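You operate a simulated robot arm through the tools that you are given. There is no shell and no other tool. Be economical: measure what you need, move in short steps, check, and stop when the job is done.

The job below is to be done with a simulated robot arm. You get a single attempt, and the scene is never put back.

JOB
Shut the vent, press the three deck plugs home, then sand the specks off their strip.
Fine: dark cube on the plugs, brown puck for the specks; put both back; the vent stays shut.

It is judged by the outcome, as a careful person would: the job done as asked, and still so three seconds after it is handed in. It fails if anything else is knocked over, pushed out of place, dropped, spilled or broken.

ROBOT AND FRAMES
A 7-joint arm with a two-finger parallel gripper, fixed in place. Base frame: the origin is at the foot of the arm, x ahead of it, y to its left, z up. Readings come in m, rad, newtons and seconds.
With the tool pointing down near the work surface it reaches from about 0.3 to 0.7 m from the base axis. Its first joint turns from -1.152 to 1.152 rad. Payload 1.57 kg.
Tool frame: the origin (TCP) lies between the finger pads and is the grasp point; the fingertips stand 0.03 m ahead of it; z points along the fingers, y is the line along which they close. Largest opening 0.11 m; finger width 0.024, thickness 0.012; the body of the gripper, 0.048 by 0.112 m, starts 0.078 m behind the TCP.
Orientation is told as [roll, pitch, yaw] about the base's x, y, z axes, in that order, counted from this pose: with the fingers straight down and closing along the base's y, the tool's x points along the base's -x, its y along +y and its z along -z.

CONTROLS
- The arm moves only by the tool play_rows. Its arguments are lists of equal length, an entry for each row: "offset": the shift along the base's x, y, z in m, a list of three; "turn": the turn, a rotation vector about the base's x, y, z in rad, a list of three. In form: {"offset": [[x, y, z], ...], "turn": [[ax, ay, az], ...]}. A call has 1 to 12 rows; each row is the pose to reach, as a shift and turn from the pose commanded when the call began. "fingers" is the closure in counts, from 0 (fully open) to 255 (shut), set as the call begins (left out, the last holds). A row lasts 0.2 s, in which the tool goes at most 0.05 m and 0.15 rad; a call with a longer step from one row to the next is refused whole, and so is a gripper value outside its range. Where a pose cannot be reached the arm comes as near as it can. A force on the tool above 40 N (or 10 N above the force at the start of the call, whichever is more), or a blocked arm, ends the call early, and 0.2 s more pass. The fingers move at their own pace (about 0.108 m/s each) and stop on an object; they squeeze with about 34 N. The grip force told is the motor's: it shows also when the fingers shut on nothing. Time passes only in rows, and 0.2 s behind the last, so rows that repeat a pose let the fingers close. The reply holds the time, the measured pose of the TCP, the force on the tool along the base axes, the opening and the grip force, in the units named above and with some noise, and new pictures: "views" is both (left out), scene, wrist or none.
- Cameras (640 x 400 px; columns grow to the right, rows downward): "scene" is fixed at [0.1644, -0.3936, 1.3988]; the picture's right is [0.76, -0.65, 0.00], its down [-0.40, -0.47, -0.79] and it looks along [0.51, 0.60, -0.61] (base axes); focal length 355 px, centre (320, 200). "wrist" rides on the gripper at [-0.036, 0, -0.08] in the tool frame; the picture's right is [0.00, -1.00, 0.00], its down [0.97, 0.00, -0.24] and it looks along [0.24, 0.00, 0.97] (tool axes); focal length 218 px, centre (320, 200). There is no depth. A picture from a camera that has moved, and an enlarged one, comes with that camera's place and axes in the base frame and with its lens.
- enlarge(camera, box): a new picture of the part [left, top, right, bottom] of that camera's present view, enlarged. The clock stands still meanwhile.
- close_job(): hands the job in; it is judged then, once.

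Work in short steps. Places have to be worked out from the pictures, the camera data and where the tool is seen: move nearer, look again, correct. Check each grasp and each placing, and mend what went wrong. You have 120 turns and 150 pictures in all, those below and enlarged ones among them. Open the gripper and draw the arm clear of the work before you hand the job in, unless the task says otherwise; then end with one line.

The tools are called after "Call:" as name(argument=value, ...) on one line, values as JSON. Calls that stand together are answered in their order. play_rows: Moves the arm, as the interface text tells. Its arguments: {"type":"object","properties":{"offset":{"type":"array","items":{"type":"array","items":{"type":"number"}}},"turn":{"type":"array","items":{"type":"array","items":{"type":"number"}}},"fingers":{"type":"number"},"views":{"type":"string","enum":["both","scene","wrist","none"]}},"required":["offset","turn"]} The other tools are called the same way: enlarge (camera, box) takes an enlarged picture of a part of a camera's view; close_job () hands the job in.

At the start:

```text
time_s: 0.0
tcp_pos: [0.3333, 0.0566, 1.1677]
tcp_rot: [0.0, -0.001, -0.001]
contact_force: [0.1, 0.3, -0.2]
opening: 0.1099
gripper_force: 0.1
```

scene: 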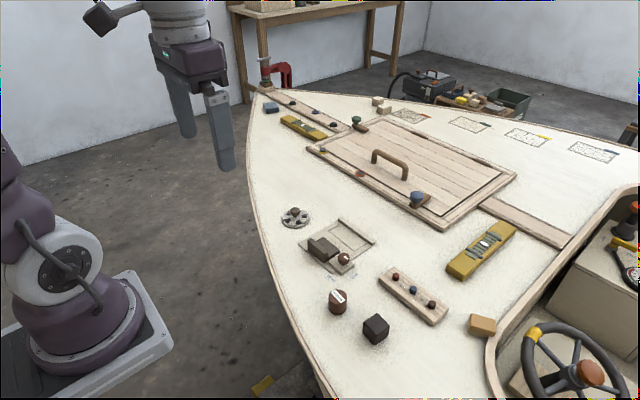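
wrist: 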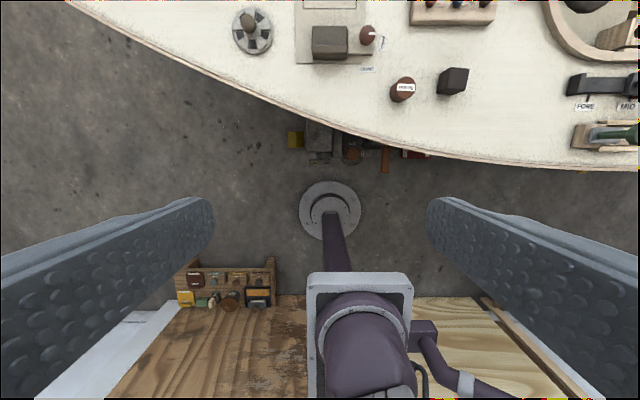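

I see a boat deck with a round vent, a hatch-like box, a plug strip, a brown puck and a dark cube. I'll enlarge the relevant regions first.

Call:
enlarge(camera="scene", box=[260, 190, 400, 290])

Call:
enlarge(camera="scene", box=[310, 250, 460, 350])

Call:
enlarge(camera="scene", box=[240, 60, 400, 160])

Call:
enlarge(camera="wrist", box=[220, 0, 500, 120])

```text
4.00 times, centred on (330, 240) of scene
camera zoom: at [0.1644, -0.3936, 1.3988], right [0.76, -0.65, 0.0], down [-0.4, -0.47, -0.79], along [0.51, 0.6, -0.61], focal length 1420 px, centre (280, 40)
```

zoom: 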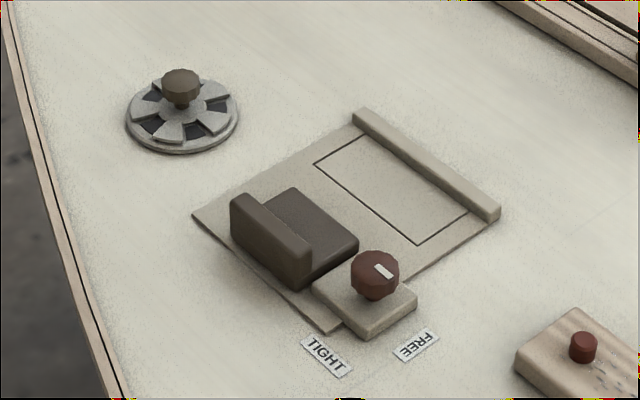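

```text
4.00 times, centred on (385, 300) of scene
camera zoom: at [0.1644, -0.3936, 1.3988], right [0.76, -0.65, 0.0], down [-0.4, -0.47, -0.79], along [0.51, 0.6, -0.61], focal length 1420 px, centre (60, -200)
```

zoom: 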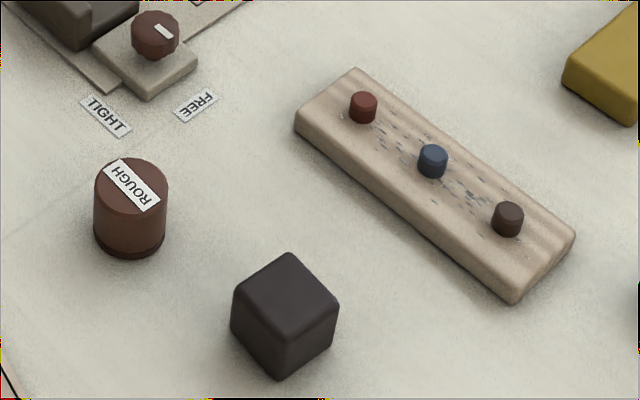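

```text
4.00 times, centred on (320, 110) of scene
camera zoom: at [0.1644, -0.3936, 1.3988], right [0.76, -0.65, 0.0], down [-0.4, -0.47, -0.79], along [0.51, 0.6, -0.61], focal length 1420 px, centre (320, 560)
```

zoom: 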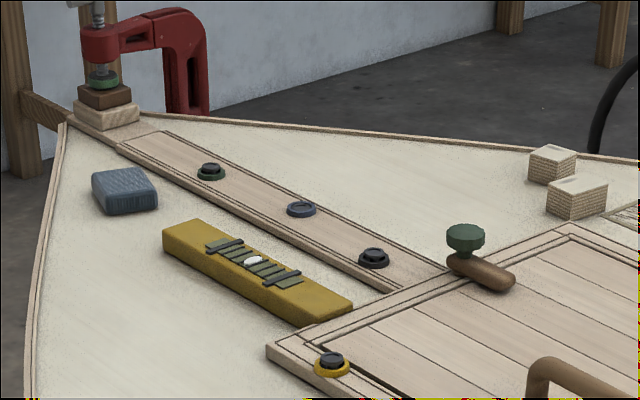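

```text
2.29 times, centred on (360, 60) of wrist
camera zoom: at [0.3685, 0.0548, 1.2484], right [0.0, -1.0, 0.0], down [-0.97, 0.0, 0.24], along [-0.24, 0.0, -0.97], focal length 499 px, centre (229, 520)
```

zoom: 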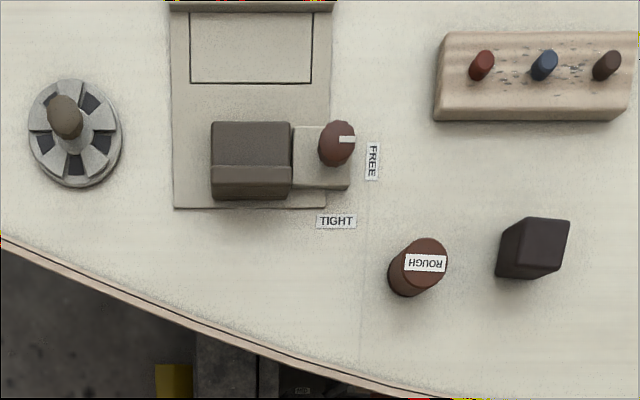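

The marked fixture and the round vent both need a closer look, so I'll bring the wrist camera above them, staying high.

Call:
play_rows(offset=[[0.04, 0.01, -0.01], [0.08, 0.02, -0.02], [0.12, 0.03, -0.03], [0.16, 0.03, -0.05], [0.2, 0.03, -0.07], [0.2, 0.03, -0.07]], turn=[[0, 0, 0], [0, 0, 0], [0, 0, 0], [0, 0, 0], [0, 0, 0], [0, 0, 0]], views="wrist")

```text
time_s: 1.4
tcp_pos: [0.5353, 0.0869, 1.0939]
tcp_rot: [0.002, -0.001, -0.001]
contact_force: [0.5, -0.4, -0.1]
opening: 0.11
gripper_force: 0.1
camera wrist: at [0.57, 0.0857, 1.1756], right [0.0, -1.0, 0.0], down [-0.97, 0.0, 0.24], along [-0.24, 0.0, -0.97], focal length 218 px, centre (320, 200)
```

wrist: 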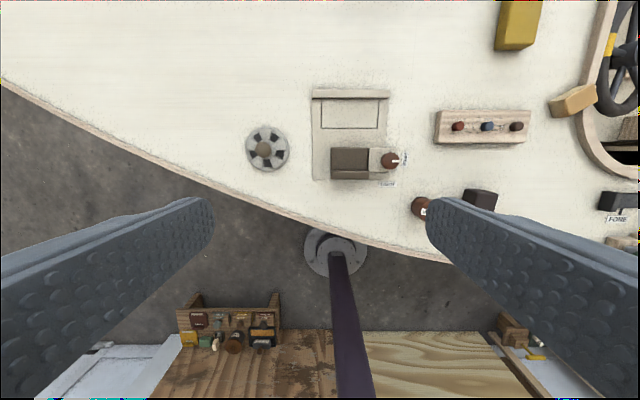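

Call:
enlarge(camera="wrist", box=[230, 75, 430, 200])

Call:
enlarge(camera="wrist", box=[400, 90, 540, 230])

Call:
enlarge(camera="scene", box=[290, 210, 390, 280])

```text
3.20 times, centred on (330, 138) of wrist
camera zoom: at [0.57, 0.0857, 1.1756], right [0.0, -1.0, 0.0], down [-0.97, 0.0, 0.24], along [-0.24, 0.0, -0.97], focal length 698 px, centre (288, 400)
```

zoom: 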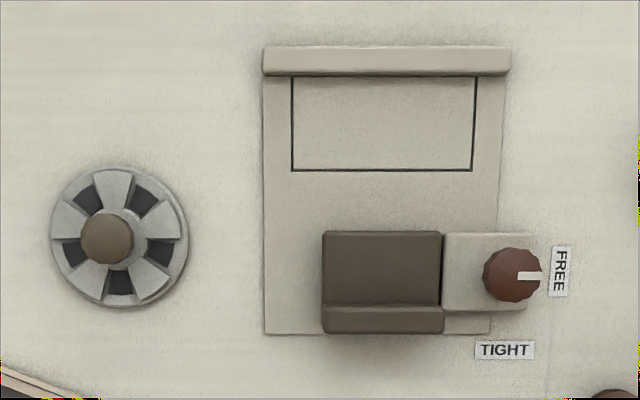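

```text
2.86 times, centred on (470, 160) of wrist
camera zoom: at [0.57, 0.0857, 1.1756], right [0.0, -1.0, 0.0], down [-0.97, 0.0, 0.24], along [-0.24, 0.0, -0.97], focal length 624 px, centre (-109, 314)
```

zoom: 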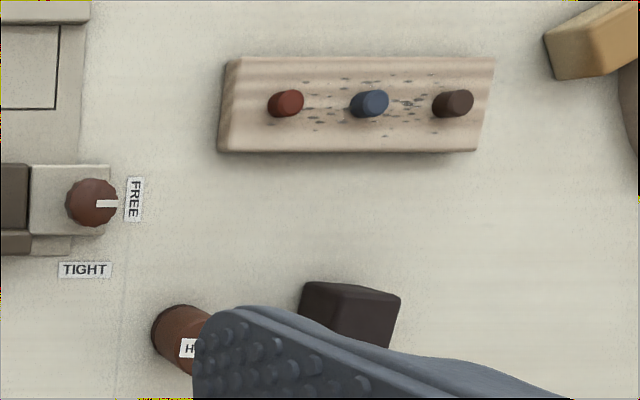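

```text
5.71 times, centred on (340, 245) of scene
camera zoom: at [0.1644, -0.3936, 1.3988], right [0.76, -0.65, 0.0], down [-0.4, -0.47, -0.79], along [0.51, 0.6, -0.61], focal length 2028 px, centre (206, -57)
```

zoom: 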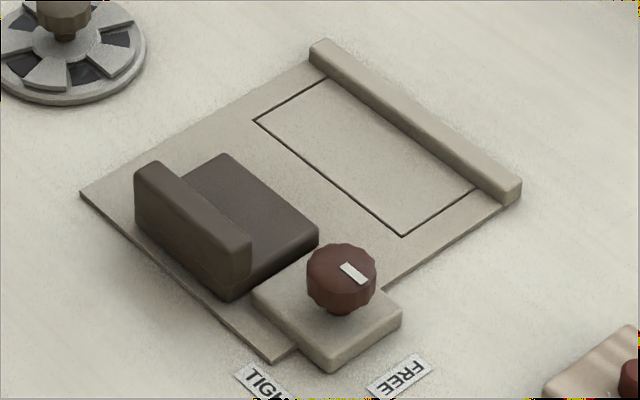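

The round rosette with five dark windows is the vent (the slider with FREE/TIGHT is a clamp jig, to be left alone). I place the vent knob at about (0.564, 0.170, 0.83) and move above it.

Call:
play_rows(offset=[[0.01, 0.028, -0.03], [0.02, 0.056, -0.06], [0.03, 0.083, -0.09], [0.03, 0.083, -0.135], [0.03, 0.083, -0.17], [0.03, 0.083, -0.17]], turn=[[0, 0, 0], [0, 0, 0], [0, 0, 0], [0, 0, 0], [0, 0, 0], [0, 0, 0]])

```text
time_s: 2.8
tcp_pos: [0.564, 0.1732, 0.9258]
tcp_rot: [-0.001, 0.001, -0.001]
contact_force: [0.2, 0.5, -1.2]
opening: 0.11
gripper_force: 0.1
camera wrist: at [0.5999, 0.171, 1.0067], right [0.0, -1.0, 0.0], down [-0.97, 0.0, 0.24], along [-0.24, 0.0, -0.97], focal length 218 px, centre (320, 200)
```

scene: 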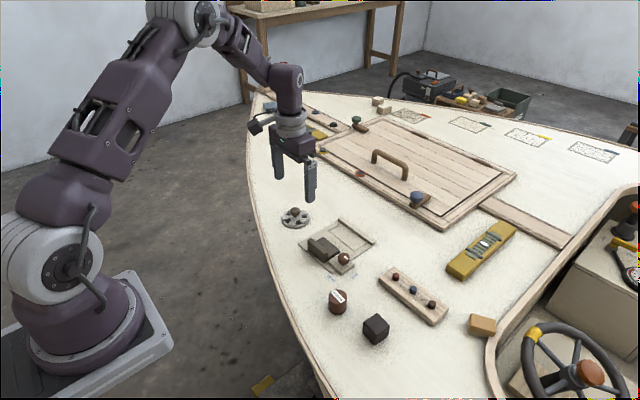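
wrist: 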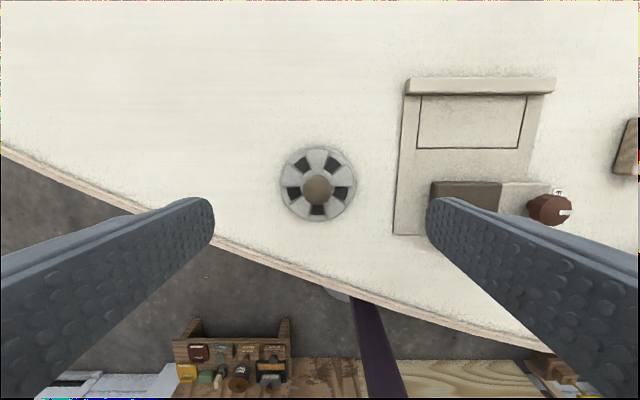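

The vent is centred under the tool. I descend with the fingers partly closed, to put the tips around the knob.

Call:
play_rows(fingers=110, offset=[[0.001, 0.002, -0.02], [0.001, 0.002, -0.04], [0.001, 0.002, -0.06], [0.001, 0.002, -0.078], [0.001, 0.002, -0.078]], turn=[[0, 0, 0], [0, 0, 0], [0, 0, 0], [0, 0, 0], [0, 0, 0]])

Call:
enlarge(camera="scene", box=[255, 180, 355, 250])

```text
time_s: 4.0
tcp_pos: [0.5652, 0.1728, 0.8503]
tcp_rot: [0.0, -0.001, -0.001]
contact_force: [-0.9, -0.1, -0.4]
opening: 0.0627
gripper_force: 0.0
camera wrist: at [0.6002, 0.1707, 0.9308], right [0.0, -1.0, 0.0], down [-0.97, 0.0, 0.24], along [-0.24, 0.0, -0.97], focal length 218 px, centre (320, 200)
```

scene: 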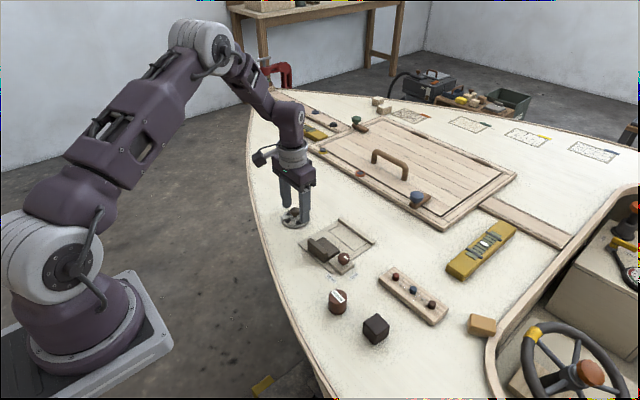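
wrist: 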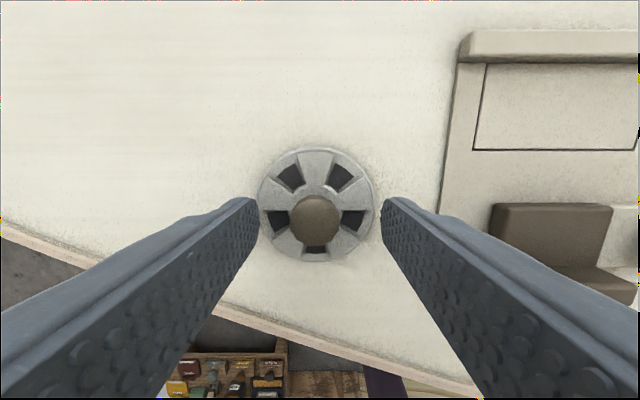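

```text
5.71 times, centred on (305, 215) of scene
camera zoom: at [0.1644, -0.3936, 1.3988], right [0.76, -0.65, 0.0], down [-0.4, -0.47, -0.79], along [0.51, 0.6, -0.61], focal length 2028 px, centre (406, 114)
```

zoom: 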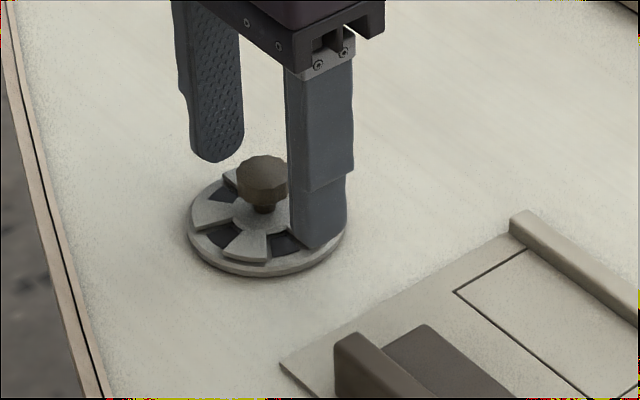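

The fingers straddle the knob. I close on it and hold.

Call:
play_rows(fingers=255, offset=[[0, 0, 0], [0, 0, 0], [0, 0, 0]], turn=[[0, 0, 0], [0, 0, 0], [0, 0, 0]], views="none")

```text
time_s: 4.8
tcp_pos: [0.5653, 0.1745, 0.8503]
tcp_rot: [0.003, -0.002, 0.0]
contact_force: [2.0, 21.0, -7.9]
opening: 0.0233
gripper_force: 35.8
```

It is gripped (opening 23 mm) but with 21 N of sideways load, so I nudge +y to relieve it, then start turning.

Call:
play_rows(offset=[[0, 0.002, 0], [0, 0.002, 0], [0, 0.002, 0], [0, 0.002, 0]], turn=[[0, 0, 0], [0, 0, 0.1], [0, 0, 0.2], [0, 0, 0.2]])

```text
time_s: 5.8
tcp_pos: [0.5661, 0.175, 0.8501]
tcp_rot: [0.002, -0.002, 0.202]
contact_force: [4.9, 24.3, 10.7]
opening: 0.0237
gripper_force: 35.8
camera wrist: at [0.6001, 0.1805, 0.9314], right [0.2, -0.98, 0.0], down [-0.95, -0.2, 0.24], along [-0.23, -0.05, -0.97], focal length 218 px, centre (320, 200)
```

scene: 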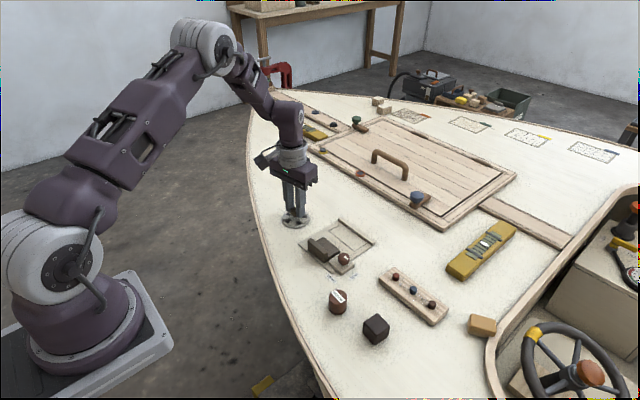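
wrist: 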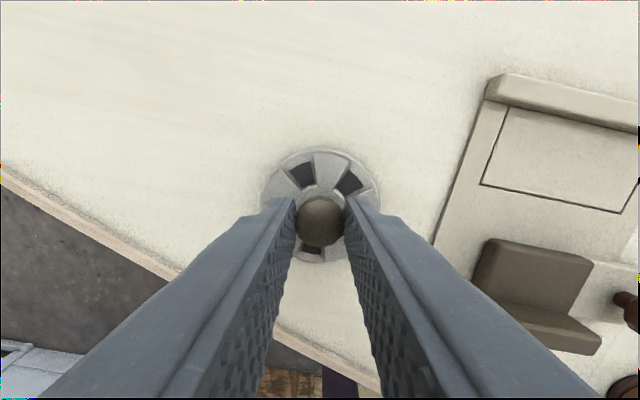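

The windows stayed put in the world while the tool turned 0.2 rad. I'll look closer.

Call:
enlarge(camera="wrist", box=[240, 130, 400, 280])

Call:
enlarge(camera="scene", box=[265, 190, 335, 240])

```text
2.67 times, centred on (320, 205) of wrist
camera zoom: at [0.6001, 0.1805, 0.9314], right [0.2, -0.98, 0.0], down [-0.95, -0.2, 0.24], along [-0.23, -0.05, -0.97], focal length 582 px, centre (320, 187)
```

zoom: 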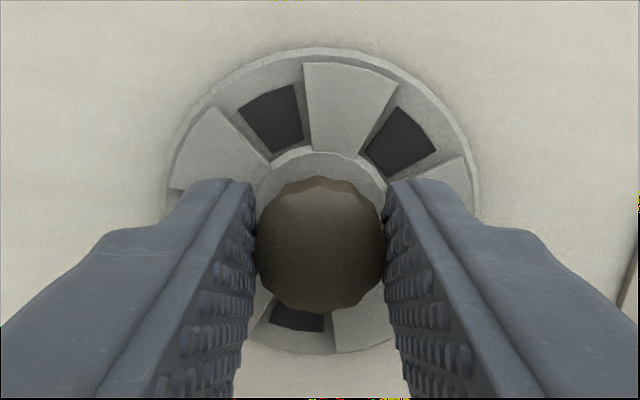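

```text
8.00 times, centred on (300, 215) of scene
camera zoom: at [0.1643, -0.3931, 1.3989], right [0.76, -0.65, 0.0], down [-0.4, -0.47, -0.79], along [0.51, 0.6, -0.61], focal length 2839 px, centre (480, 80)
```

zoom: 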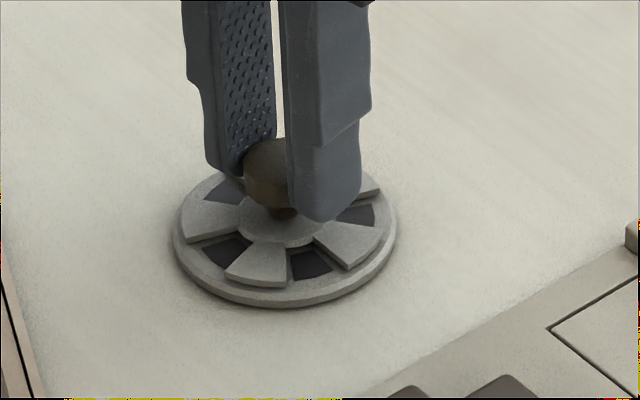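

The rotor seems not to have turned, and the side load grew slightly with +y. I'll reverse the turn and shift back in y in small steps to watch the load.

Call:
play_rows(offset=[[0, -0.004, 0], [0, -0.004, 0]], turn=[[0, 0, 0], [0, 0, 0]], views="none")

Call:
play_rows(offset=[[0, 0, 0], [0, 0, 0], [0, 0, 0], [0, 0, 0], [0, 0, 0]], turn=[[0, 0, -0.12], [0, 0, -0.24], [0, 0, -0.36], [0, 0, -0.5], [0, 0, -0.5]])

Call:
enlarge(camera="wrist", box=[240, 130, 400, 280])

```text
time_s: 6.2
tcp_pos: [0.5659, 0.1748, 0.85]
tcp_rot: [0.006, -0.007, 0.205]
contact_force: [3.1, 4.3, -0.8]
opening: 0.024
gripper_force: 36.1
stopped in row 2: the force on the tool passed its limit (the readings are from after the stop); the commanded pose is now the measured one
```

```text
time_s: 7.4
tcp_pos: [0.5651, 0.1759, 0.8498]
tcp_rot: [0.006, -0.005, -0.297]
contact_force: [-5.7, 7.2, -1.8]
opening: 0.0235
gripper_force: 35.5
camera wrist: at [0.5986, 0.1621, 0.9314], right [-0.29, -0.96, -0.01], down [-0.93, 0.28, 0.23], along [-0.22, 0.07, -0.97], focal length 218 px, centre (320, 200)
```

scene: 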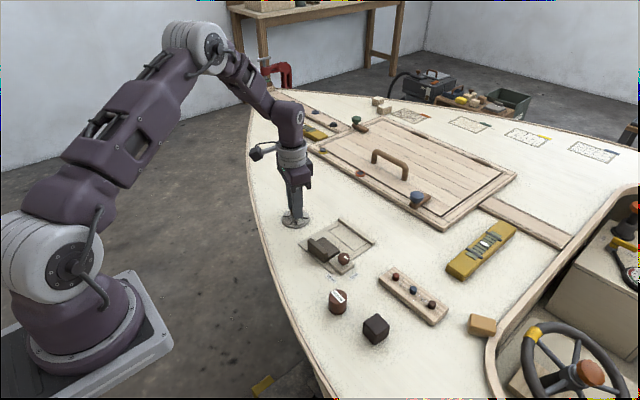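
wrist: 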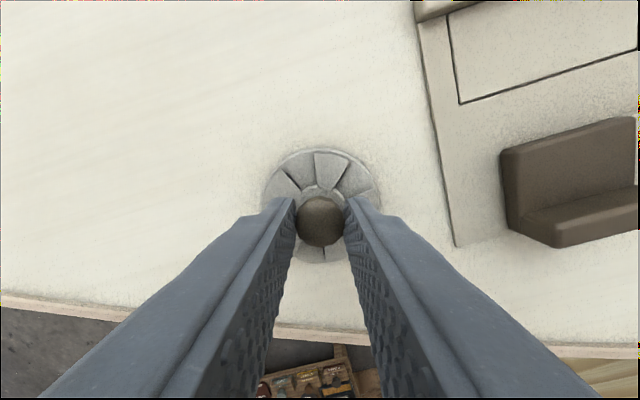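

```text
2.67 times, centred on (320, 205) of wrist
camera zoom: at [0.5986, 0.1621, 0.9314], right [-0.29, -0.96, -0.01], down [-0.93, 0.28, 0.23], along [-0.22, 0.07, -0.97], focal length 582 px, centre (320, 187)
```

zoom: 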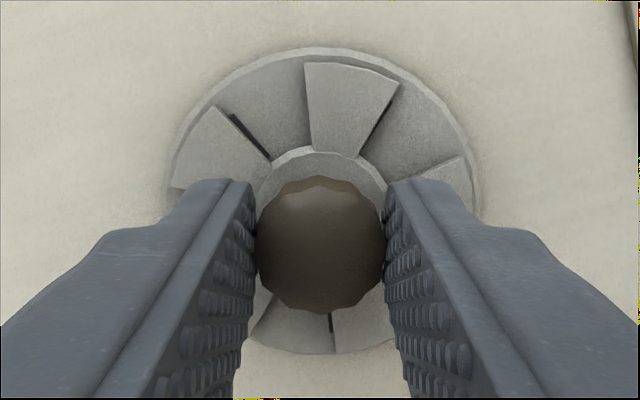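

The rotor follows this way and the windows are almost covered; thin slivers remain. I turn about 0.13 rad further.

Call:
play_rows(offset=[[0, 0, 0], [0, 0, 0], [0, 0, 0]], turn=[[0, 0, -0.07], [0, 0, -0.13], [0, 0, -0.13]], views="none")

Call:
enlarge(camera="wrist", box=[240, 130, 400, 280])

```text
time_s: 8.2
tcp_pos: [0.5647, 0.1748, 0.8499]
tcp_rot: [0.007, -0.008, -0.426]
contact_force: [-7.2, 6.4, 4.4]
opening: 0.0237
gripper_force: 35.8
```

```text
2.67 times, centred on (320, 205) of wrist
camera zoom: at [0.5969, 0.1578, 0.9314], right [-0.41, -0.91, -0.01], down [-0.89, 0.4, 0.23], along [-0.21, 0.1, -0.97], focal length 582 px, centre (320, 187)
```

zoom: 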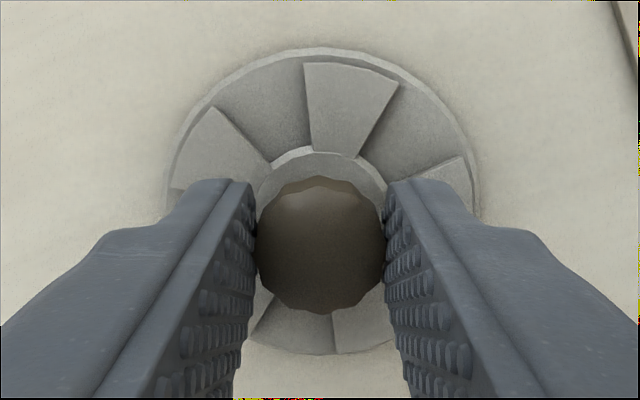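

All the windows are covered. I release the knob, rise, and check that it stays shut.

Call:
play_rows(fingers=110, offset=[[0, 0, 0], [0, 0, 0], [0, 0, 0.03], [0, 0, 0.07], [0, 0, 0.11], [0, 0, 0.15]], turn=[[0, 0, 0], [0, 0, 0], [0, 0, 0], [0, 0, 0], [0, 0, 0.1], [0, 0, 0.2]])

Call:
enlarge(camera="scene", box=[265, 190, 335, 240])

Call:
enlarge(camera="wrist", box=[240, 120, 400, 240])

```text
time_s: 9.6
tcp_pos: [0.5632, 0.1722, 0.9995]
tcp_rot: [0.007, -0.007, -0.227]
contact_force: [0.5, 0.4, -0.1]
opening: 0.0625
gripper_force: 0.0
camera wrist: at [0.5968, 0.1612, 1.0822], right [-0.22, -0.97, -0.01], down [-0.95, 0.21, 0.23], along [-0.23, 0.06, -0.97], focal length 218 px, centre (320, 200)
```

scene: 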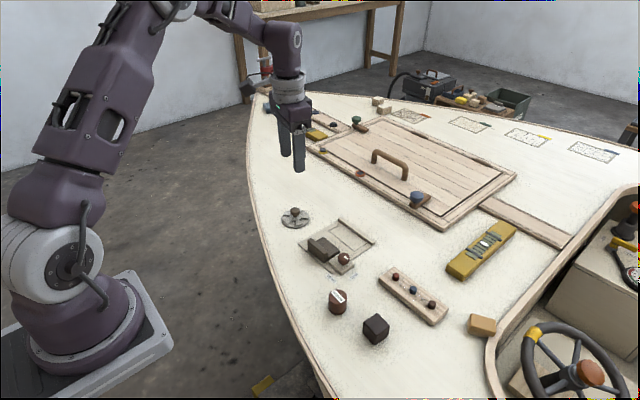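
wrist: 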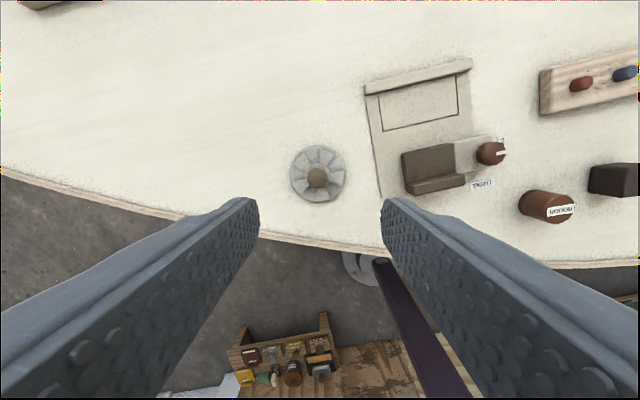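

```text
8.00 times, centred on (300, 215) of scene
camera zoom: at [0.1644, -0.3936, 1.3988], right [0.76, -0.65, 0.0], down [-0.4, -0.47, -0.79], along [0.51, 0.6, -0.61], focal length 2839 px, centre (480, 80)
```

zoom: 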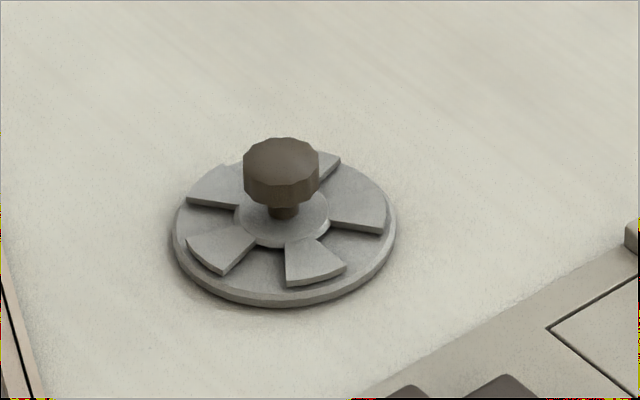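

```text
3.33 times, centred on (320, 180) of wrist
camera zoom: at [0.5968, 0.1612, 1.0822], right [-0.22, -0.97, -0.01], down [-0.95, 0.21, 0.23], along [-0.23, 0.06, -0.97], focal length 728 px, centre (320, 267)
```

zoom: 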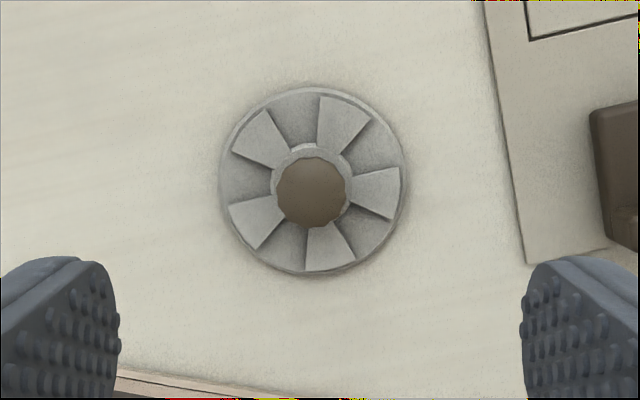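

The vent is shut. Now over to the dark cube at roughly (0.48, -0.18) for a look from above.

Call:
play_rows(fingers=0, offset=[[-0.01, -0.04, 0.0], [-0.02, -0.08, 0.0], [-0.03, -0.12, 0.0], [-0.04, -0.16, 0.0], [-0.05, -0.2, 0.0], [-0.06, -0.24, 0.0], [-0.07, -0.28, 0.0], [-0.08, -0.32, 0.0], [-0.09, -0.35, 0.0], [-0.09, -0.35, 0.0]], turn=[[0, 0, 0.03], [0, 0, 0.06], [0, 0, 0.09], [0, 0, 0.12], [0, 0, 0.15], [0, 0, 0.18], [0, 0, 0.21], [0, 0, 0.227], [0, 0, 0.227], [0, 0, 0.227]], views="wrist")

Call:
enlarge(camera="wrist", box=[200, 60, 440, 210])

```text
time_s: 11.8
tcp_pos: [0.4747, -0.1745, 1.0024]
tcp_rot: [0.006, -0.008, 0.002]
contact_force: [0.5, 0.5, 0.3]
opening: 0.1102
gripper_force: 0.1
camera wrist: at [0.5095, -0.1767, 1.083], right [0.0, -1.0, -0.01], down [-0.97, 0.0, 0.23], along [-0.23, 0.01, -0.97], focal length 218 px, centre (320, 200)
```

wrist: 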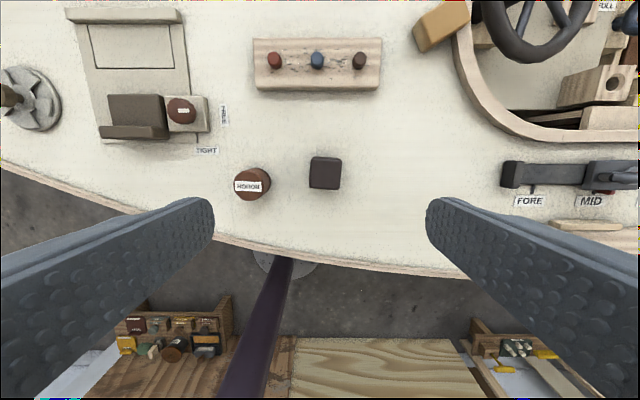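

```text
2.67 times, centred on (320, 135) of wrist
camera zoom: at [0.5095, -0.1767, 1.083], right [0.0, -1.0, -0.01], down [-0.97, 0.0, 0.23], along [-0.23, 0.01, -0.97], focal length 582 px, centre (320, 373)
```

zoom: 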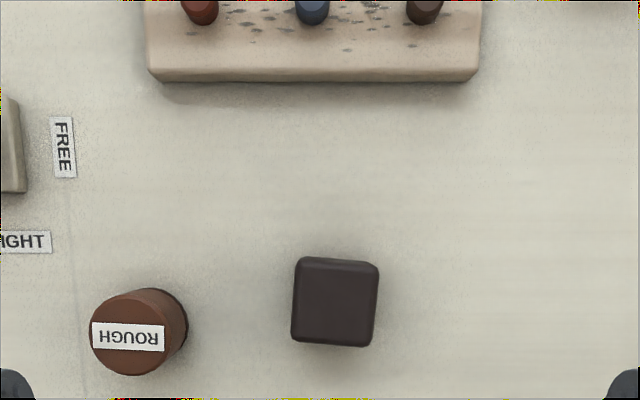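

The cube is about 33 mm wide, near (0.482, -0.180), turned about -0.08 rad. I descend above it, matching that yaw.

Call:
play_rows(offset=[[0.003, -0.003, -0.03], [0.007, -0.005, -0.06], [0.007, -0.005, -0.09], [0.007, -0.005, -0.09]], turn=[[-0.006, 0.008, -0.04], [-0.006, 0.008, -0.08], [-0.006, 0.008, -0.08], [-0.006, 0.008, -0.08]], views="wrist")

Call:
enlarge(camera="wrist", box=[240, 140, 400, 260])

```text
time_s: 12.8
tcp_pos: [0.4833, -0.1805, 0.9086]
tcp_rot: [-0.001, 0.002, -0.078]
contact_force: [-0.1, 0.6, -0.2]
opening: 0.1099
gripper_force: 0.1
camera wrist: at [0.5187, -0.1841, 0.9893], right [-0.08, -1.0, 0.0], down [-0.97, 0.08, 0.24], along [-0.24, 0.02, -0.97], focal length 218 px, centre (320, 200)
```

wrist: 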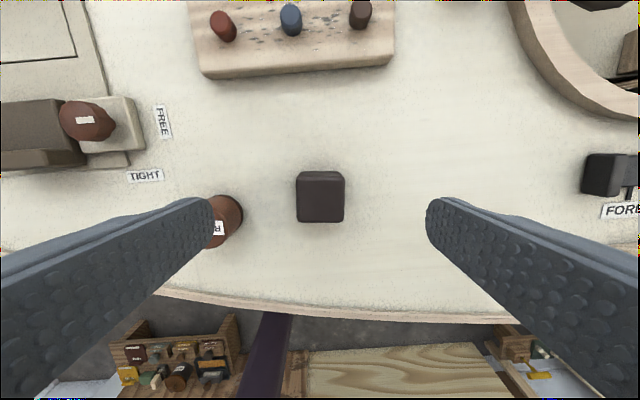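

```text
3.33 times, centred on (320, 200) of wrist
camera zoom: at [0.5187, -0.1841, 0.9893], right [-0.08, -1.0, 0.0], down [-0.97, 0.08, 0.24], along [-0.24, 0.02, -0.97], focal length 728 px, centre (320, 200)
```

zoom: 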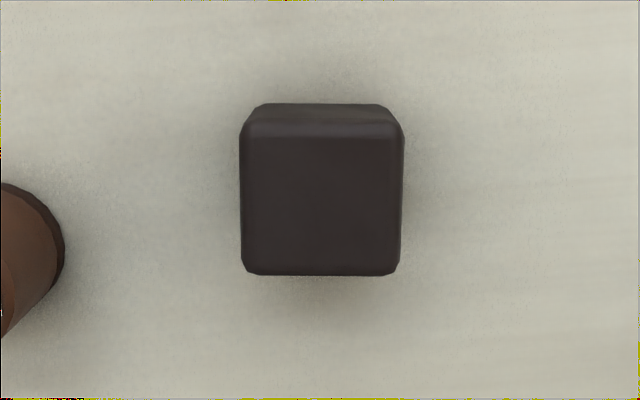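

Aligned well; the cube is ~36 mm. I narrow the fingers so they clear the puck, and descend around the cube.

Call:
play_rows(fingers=105, offset=[[-0.001, 0, 0], [-0.001, 0, -0.02], [-0.001, 0, -0.045], [-0.001, 0, -0.07], [-0.001, 0, -0.07]], turn=[[0, 0, 0], [0, 0, 0], [0, 0, 0], [0, 0, 0], [0, 0, 0]])

Call:
enlarge(camera="scene", box=[320, 270, 440, 350])

```text
time_s: 14.0
tcp_pos: [0.4819, -0.1842, 0.8389]
tcp_rot: [0.0, -0.001, -0.078]
contact_force: [0.4, -0.7, 0.5]
opening: 0.065
gripper_force: 0.1
camera wrist: at [0.5177, -0.1874, 0.9196], right [-0.08, -1.0, 0.0], down [-0.97, 0.08, 0.24], along [-0.24, 0.02, -0.97], focal length 218 px, centre (320, 200)
```

scene: 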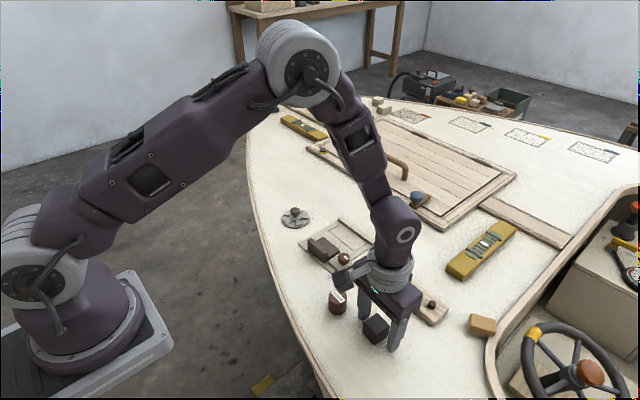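
wrist: 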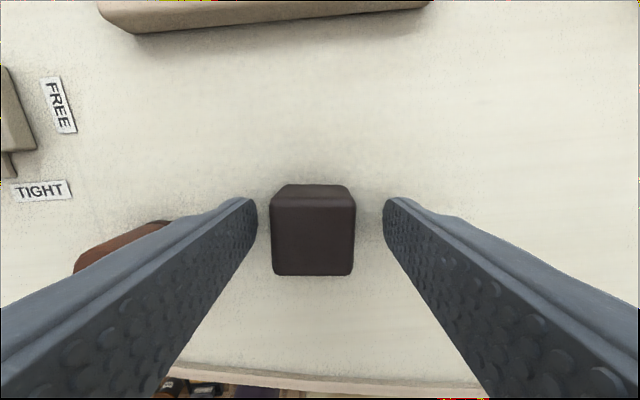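

```text
5.00 times, centred on (380, 310) of scene
camera zoom: at [0.1644, -0.3936, 1.3988], right [0.76, -0.65, 0.0], down [-0.4, -0.47, -0.79], along [0.51, 0.6, -0.61], focal length 1774 px, centre (20, -350)
```

zoom: 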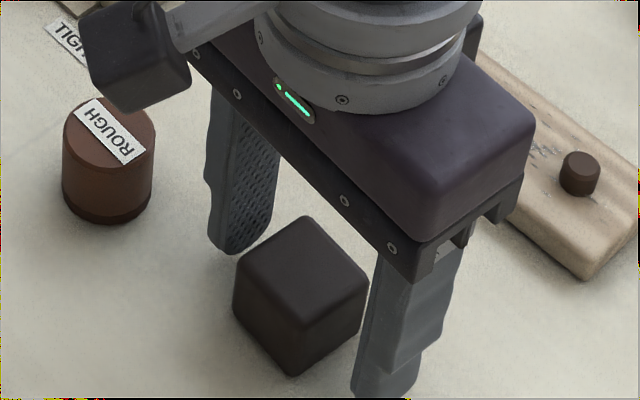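

The cube sits ~3 mm to +y of the finger centre; I centre on it and close.

Call:
play_rows(offset=[[0, 0.003, 0], [0, 0.003, 0]], turn=[[0, 0, 0], [0, 0, 0]], views="none")

Call:
play_rows(fingers=255, offset=[[0, 0, 0], [0, 0, 0], [0, 0, 0], [0, 0, 0]], turn=[[0, 0, 0], [0, 0, 0], [0, 0, 0], [0, 0, 0]], views="none")

```text
time_s: 14.6
tcp_pos: [0.483, -0.1779, 0.839]
tcp_rot: [0.0, 0.001, -0.079]
contact_force: [-0.6, -0.4, -0.7]
opening: 0.0649
gripper_force: 0.0
```

```text
time_s: 15.6
tcp_pos: [0.4813, -0.1786, 0.8398]
tcp_rot: [0.001, 0.0, -0.08]
contact_force: [0.2, -0.1, 2.8]
opening: 0.0349
gripper_force: 34.2
```

The cube is held (35 mm). I lift it and carry it over the red plug, estimated at (0.597, -0.126).

Call:
play_rows(offset=[[0, 0, 0.03], [0, 0, 0.07], [0.04, 0.02, 0.09], [0.08, 0.04, 0.09], [0.116, 0.053, 0.09], [0.116, 0.053, 0.06], [0.116, 0.053, 0.06]], turn=[[0, 0, 0], [0, 0, 0], [0, 0, 0.03], [0, 0, 0.06], [0, 0, 0.08], [0, 0, 0.08], [0, 0, 0.08]])

Call:
enlarge(camera="scene", box=[350, 240, 460, 330])

```text
time_s: 17.2
tcp_pos: [0.6001, -0.1238, 0.8991]
tcp_rot: [0.001, 0.001, 0.001]
contact_force: [-0.2, 0.6, -1.1]
opening: 0.0349
gripper_force: 34.1
camera wrist: at [0.6343, -0.1262, 0.9801], right [0.0, -1.0, 0.0], down [-0.97, 0.0, 0.24], along [-0.24, 0.0, -0.97], focal length 218 px, centre (320, 200)
```

scene: 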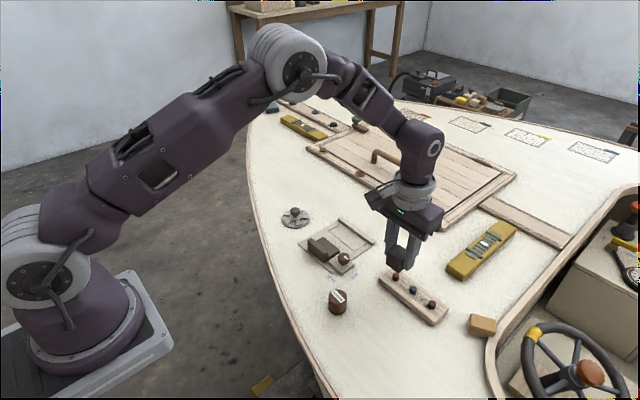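
wrist: 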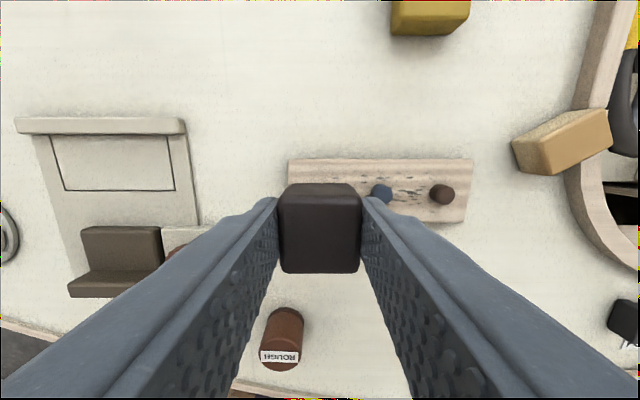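

```text
4.44 times, centred on (405, 285) of scene
camera zoom: at [0.1644, -0.3936, 1.3987], right [0.76, -0.65, 0.0], down [-0.4, -0.47, -0.79], along [0.51, 0.6, -0.61], focal length 1577 px, centre (-58, -178)
```

zoom: 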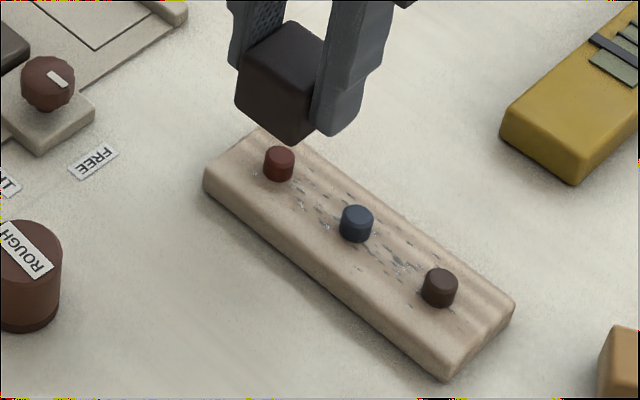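

The cube is above the red plug. I lower gently onto it and press, watching the force.

Call:
play_rows(offset=[[0.001, -0.001, -0.015], [0.001, -0.001, -0.028], [0.001, -0.001, -0.034], [0.001, -0.001, -0.039], [0.001, -0.001, -0.043], [0.001, -0.001, -0.043]], turn=[[0, 0, 0], [0, 0, 0], [0, 0, 0], [0, 0, 0], [0, 0, 0], [0, 0, 0]], views="none")

Call:
enlarge(camera="scene", box=[350, 240, 460, 330])

```text
time_s: 18.6
tcp_pos: [0.6009, -0.1263, 0.8561]
tcp_rot: [-0.001, -0.001, 0.002]
contact_force: [1.5, 1.1, 2.8]
opening: 0.0349
gripper_force: 34.1
```

```text
4.44 times, centred on (405, 285) of scene
camera zoom: at [0.1644, -0.3936, 1.3988], right [0.76, -0.65, 0.0], down [-0.4, -0.47, -0.79], along [0.51, 0.6, -0.61], focal length 1577 px, centre (-58, -178)
```

zoom: 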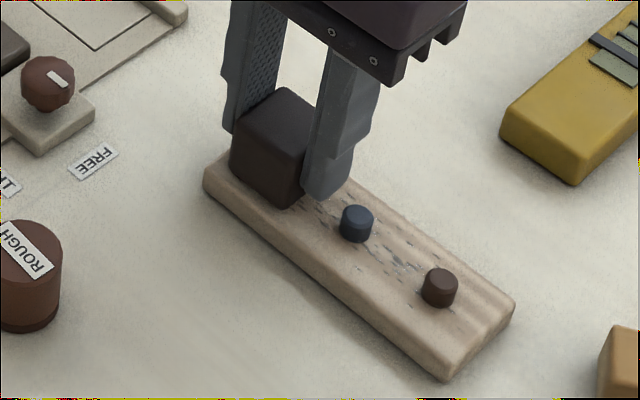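

It is near the strip top with little force; I press on in 2 mm steps.

Call:
play_rows(offset=[[0, 0, -0.002], [0, 0, -0.004], [0, 0, -0.006], [0, 0, -0.006]], turn=[[0, 0, 0], [0, 0, 0], [0, 0, 0], [0, 0, 0]], views="none")

Call:
enlarge(camera="scene", box=[350, 240, 460, 330])

```text
time_s: 19.6
tcp_pos: [0.5981, -0.1259, 0.8516]
tcp_rot: [-0.001, -0.003, 0.002]
contact_force: [7.1, -3.3, 24.0]
opening: 0.035
gripper_force: 33.9
```

```text
4.44 times, centred on (405, 285) of scene
camera zoom: at [0.1641, -0.3936, 1.3988], right [0.76, -0.65, 0.0], down [-0.4, -0.47, -0.79], along [0.51, 0.6, -0.61], focal length 1577 px, centre (-58, -178)
```

zoom: 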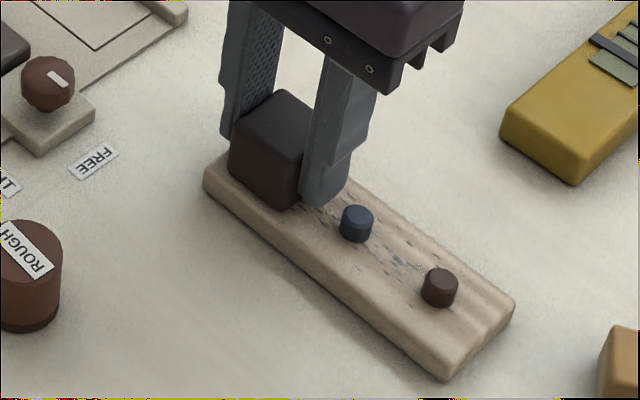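

24 N upward suggests contact with the strip face. I lift and shift over the blue plug, and look at the red one.

Call:
play_rows(offset=[[0.001, 0, 0.02], [0.001, 0, 0.05], [0.001, -0.022, 0.05], [0.001, -0.0445, 0.05], [0.001, -0.0445, 0.05]], turn=[[0, 0, 0], [0, 0, 0], [0, 0, 0], [0, 0, 0], [0, 0, 0]], views="wrist")

Call:
enlarge(camera="scene", box=[350, 240, 460, 330])

```text
time_s: 20.8
tcp_pos: [0.5987, -0.1685, 0.9009]
tcp_rot: [0.001, 0.002, 0.001]
contact_force: [0.3, -0.2, 0.5]
opening: 0.0348
gripper_force: 34.1
camera wrist: at [0.6338, -0.1705, 0.9826], right [0.0, -1.0, 0.0], down [-0.97, 0.0, 0.24], along [-0.24, 0.0, -0.97], focal length 218 px, centre (320, 200)
```

wrist: 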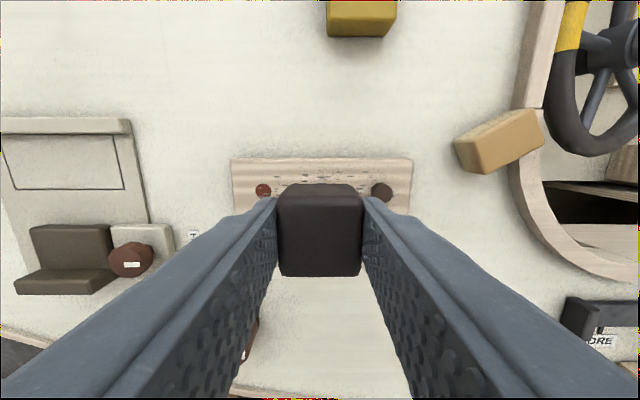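

```text
4.44 times, centred on (405, 285) of scene
camera zoom: at [0.1644, -0.3937, 1.3987], right [0.76, -0.65, 0.0], down [-0.4, -0.47, -0.79], along [0.51, 0.6, -0.61], focal length 1577 px, centre (-58, -178)
```

zoom: 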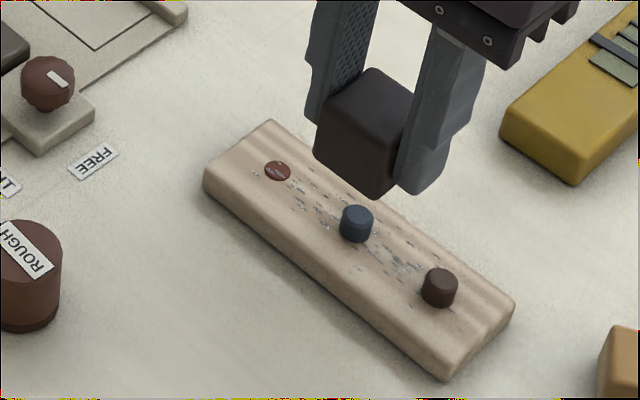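

Red is flush. Now the blue plug, with the same depth.

Call:
play_rows(offset=[[0, 0, -0.015], [0, 0, -0.03], [0, 0, -0.036], [0, 0, -0.041], [0, 0, -0.045], [0, 0, -0.048], [0, 0, -0.0505], [0, 0, -0.0505]], turn=[[0, 0, 0], [0, 0, 0], [0, 0, 0], [0, 0, 0], [0, 0, 0], [0, 0, 0], [0, 0, 0], [0, 0, 0]], views="none")

Call:
play_rows(offset=[[0, 0, 0.02], [0, 0, 0.05], [0, -0.022, 0.05], [0, -0.0455, 0.05], [0, -0.0455, 0.05]], turn=[[0, 0, 0], [0, 0, 0], [0, 0, 0], [0, 0, 0], [0, 0, 0]], views="wrist")

Call:
enlarge(camera="scene", box=[350, 240, 460, 330])

```text
time_s: 22.6
tcp_pos: [0.6013, -0.1718, 0.8515]
tcp_rot: [0.0, -0.001, 0.002]
contact_force: [-4.2, 4.7, 23.9]
opening: 0.0349
gripper_force: 33.9
```

```text
time_s: 23.8
tcp_pos: [0.5986, -0.2166, 0.9009]
tcp_rot: [-0.001, 0.001, 0.002]
contact_force: [-0.5, -0.9, 0.1]
opening: 0.0347
gripper_force: 34.1
camera wrist: at [0.6342, -0.218, 0.9827], right [0.0, -1.0, 0.0], down [-0.97, 0.0, 0.24], along [-0.24, 0.0, -0.97], focal length 218 px, centre (320, 200)
```

wrist: 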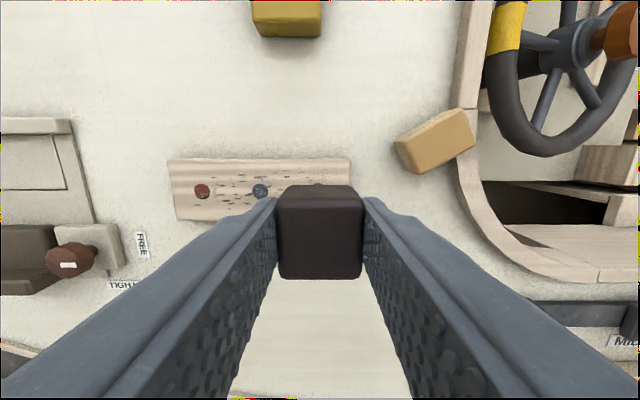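

```text
4.44 times, centred on (405, 285) of scene
camera zoom: at [0.1644, -0.3937, 1.3987], right [0.76, -0.65, 0.0], down [-0.4, -0.47, -0.79], along [0.51, 0.6, -0.61], focal length 1577 px, centre (-58, -178)
```

zoom: 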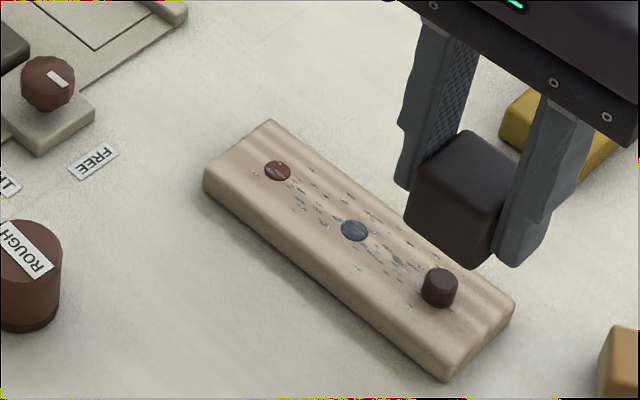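

Blue is flush. Now the third plug the same way.

Call:
play_rows(offset=[[0, 0, -0.015], [0, 0, -0.03], [0, 0, -0.036], [0, 0, -0.041], [0, 0, -0.045], [0, 0, -0.048], [0, 0, -0.0505], [0, 0, -0.0505]], turn=[[0, 0, 0], [0, 0, 0], [0, 0, 0], [0, 0, 0], [0, 0, 0], [0, 0, 0], [0, 0, 0], [0, 0, 0]], views="none")

Call:
play_rows(offset=[[0, 0, 0.02], [0, 0, 0.06], [-0.03, 0.005, 0.08], [-0.06, 0.015, 0.08], [-0.09, 0.025, 0.08], [-0.118, 0.0375, 0.08], [-0.118, 0.0375, 0.04], [-0.118, 0.0375, 0.04]], turn=[[0, 0, 0], [0, 0, 0], [0, 0, -0.02], [0, 0, -0.04], [0, 0, -0.06], [0, 0, -0.08], [0, 0, -0.08], [0, 0, -0.08]])

Call:
enlarge(camera="scene", box=[320, 240, 460, 350])

```text
time_s: 25.6
tcp_pos: [0.5997, -0.2143, 0.8518]
tcp_rot: [-0.001, 0.001, 0.002]
contact_force: [-0.8, -2.6, 9.1]
opening: 0.0349
gripper_force: 34.4
```

```text
time_s: 27.4
tcp_pos: [0.4792, -0.175, 0.8929]
tcp_rot: [0.002, 0.002, -0.08]
contact_force: [-0.2, -0.8, -0.8]
opening: 0.0349
gripper_force: 34.0
camera wrist: at [0.5145, -0.1802, 0.974], right [-0.08, -1.0, 0.0], down [-0.97, 0.08, 0.24], along [-0.24, 0.02, -0.97], focal length 218 px, centre (320, 200)
```

scene: 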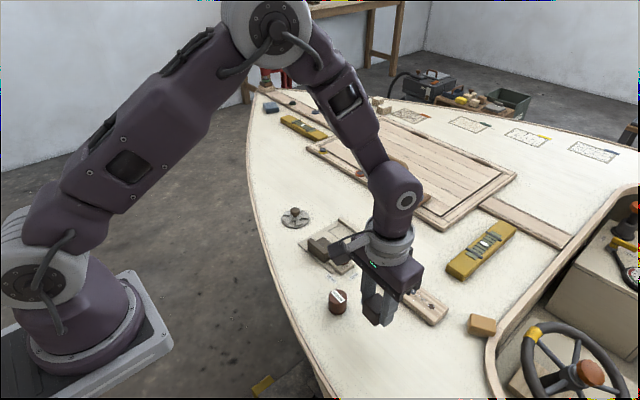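
wrist: 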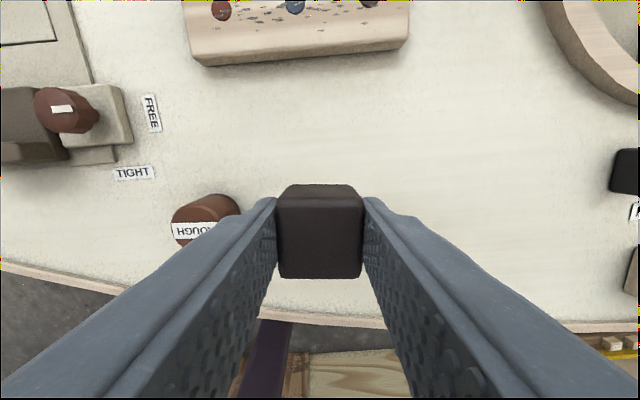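

```text
3.64 times, centred on (390, 295) of scene
camera zoom: at [0.1644, -0.3936, 1.3987], right [0.76, -0.65, 0.0], down [-0.4, -0.47, -0.79], along [0.51, 0.6, -0.61], focal length 1290 px, centre (66, -146)
```

zoom: 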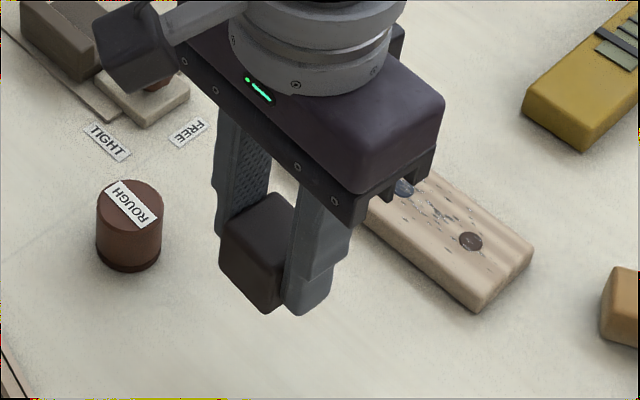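

The cube is back over its spot. I lower it to the deck slowly.

Call:
play_rows(offset=[[0, 0, -0.02], [0, 0, -0.04], [0, 0, -0.046], [0, 0, -0.0495], [0, 0, -0.0495]], turn=[[0, 0, 0], [0, 0, 0], [0, 0, 0], [0, 0, 0], [0, 0, 0]], views="none")

Call:
enlarge(camera="scene", box=[330, 280, 420, 350])

```text
time_s: 28.6
tcp_pos: [0.4811, -0.176, 0.8402]
tcp_rot: [-0.001, 0.001, -0.078]
contact_force: [-0.2, -0.2, -0.4]
opening: 0.0348
gripper_force: 33.8
```

```text
5.71 times, centred on (375, 315) of scene
camera zoom: at [0.1644, -0.3936, 1.3987], right [0.76, -0.65, 0.0], down [-0.4, -0.47, -0.79], along [0.51, 0.6, -0.61], focal length 2028 px, centre (6, -457)
```

zoom: 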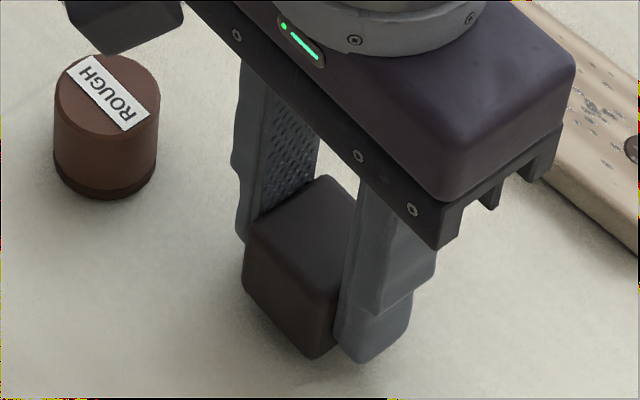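

No contact force yet; I creep down another 2 mm, then open part way.

Call:
play_rows(offset=[[0, 0, -0.001], [0, 0, -0.002], [0, 0, -0.002]], turn=[[0, 0, 0], [0, 0, 0], [0, 0, 0]], views="none")

```text
time_s: 29.4
tcp_pos: [0.4823, -0.1775, 0.8387]
tcp_rot: [-0.001, 0.002, -0.079]
contact_force: [0.7, 0.3, 0.1]
opening: 0.0349
gripper_force: 33.8
```

Call:
play_rows(offset=[[0, 0, -0.001], [0, 0, -0.002], [0, 0, -0.003], [0, 0, -0.003]], turn=[[0, 0, 0], [0, 0, 0], [0, 0, 0], [0, 0, 0]], views="none")

```text
time_s: 30.4
tcp_pos: [0.4809, -0.1784, 0.8364]
tcp_rot: [0.001, 0.002, -0.08]
contact_force: [0.3, -0.2, -0.6]
opening: 0.0351
gripper_force: 33.5
```

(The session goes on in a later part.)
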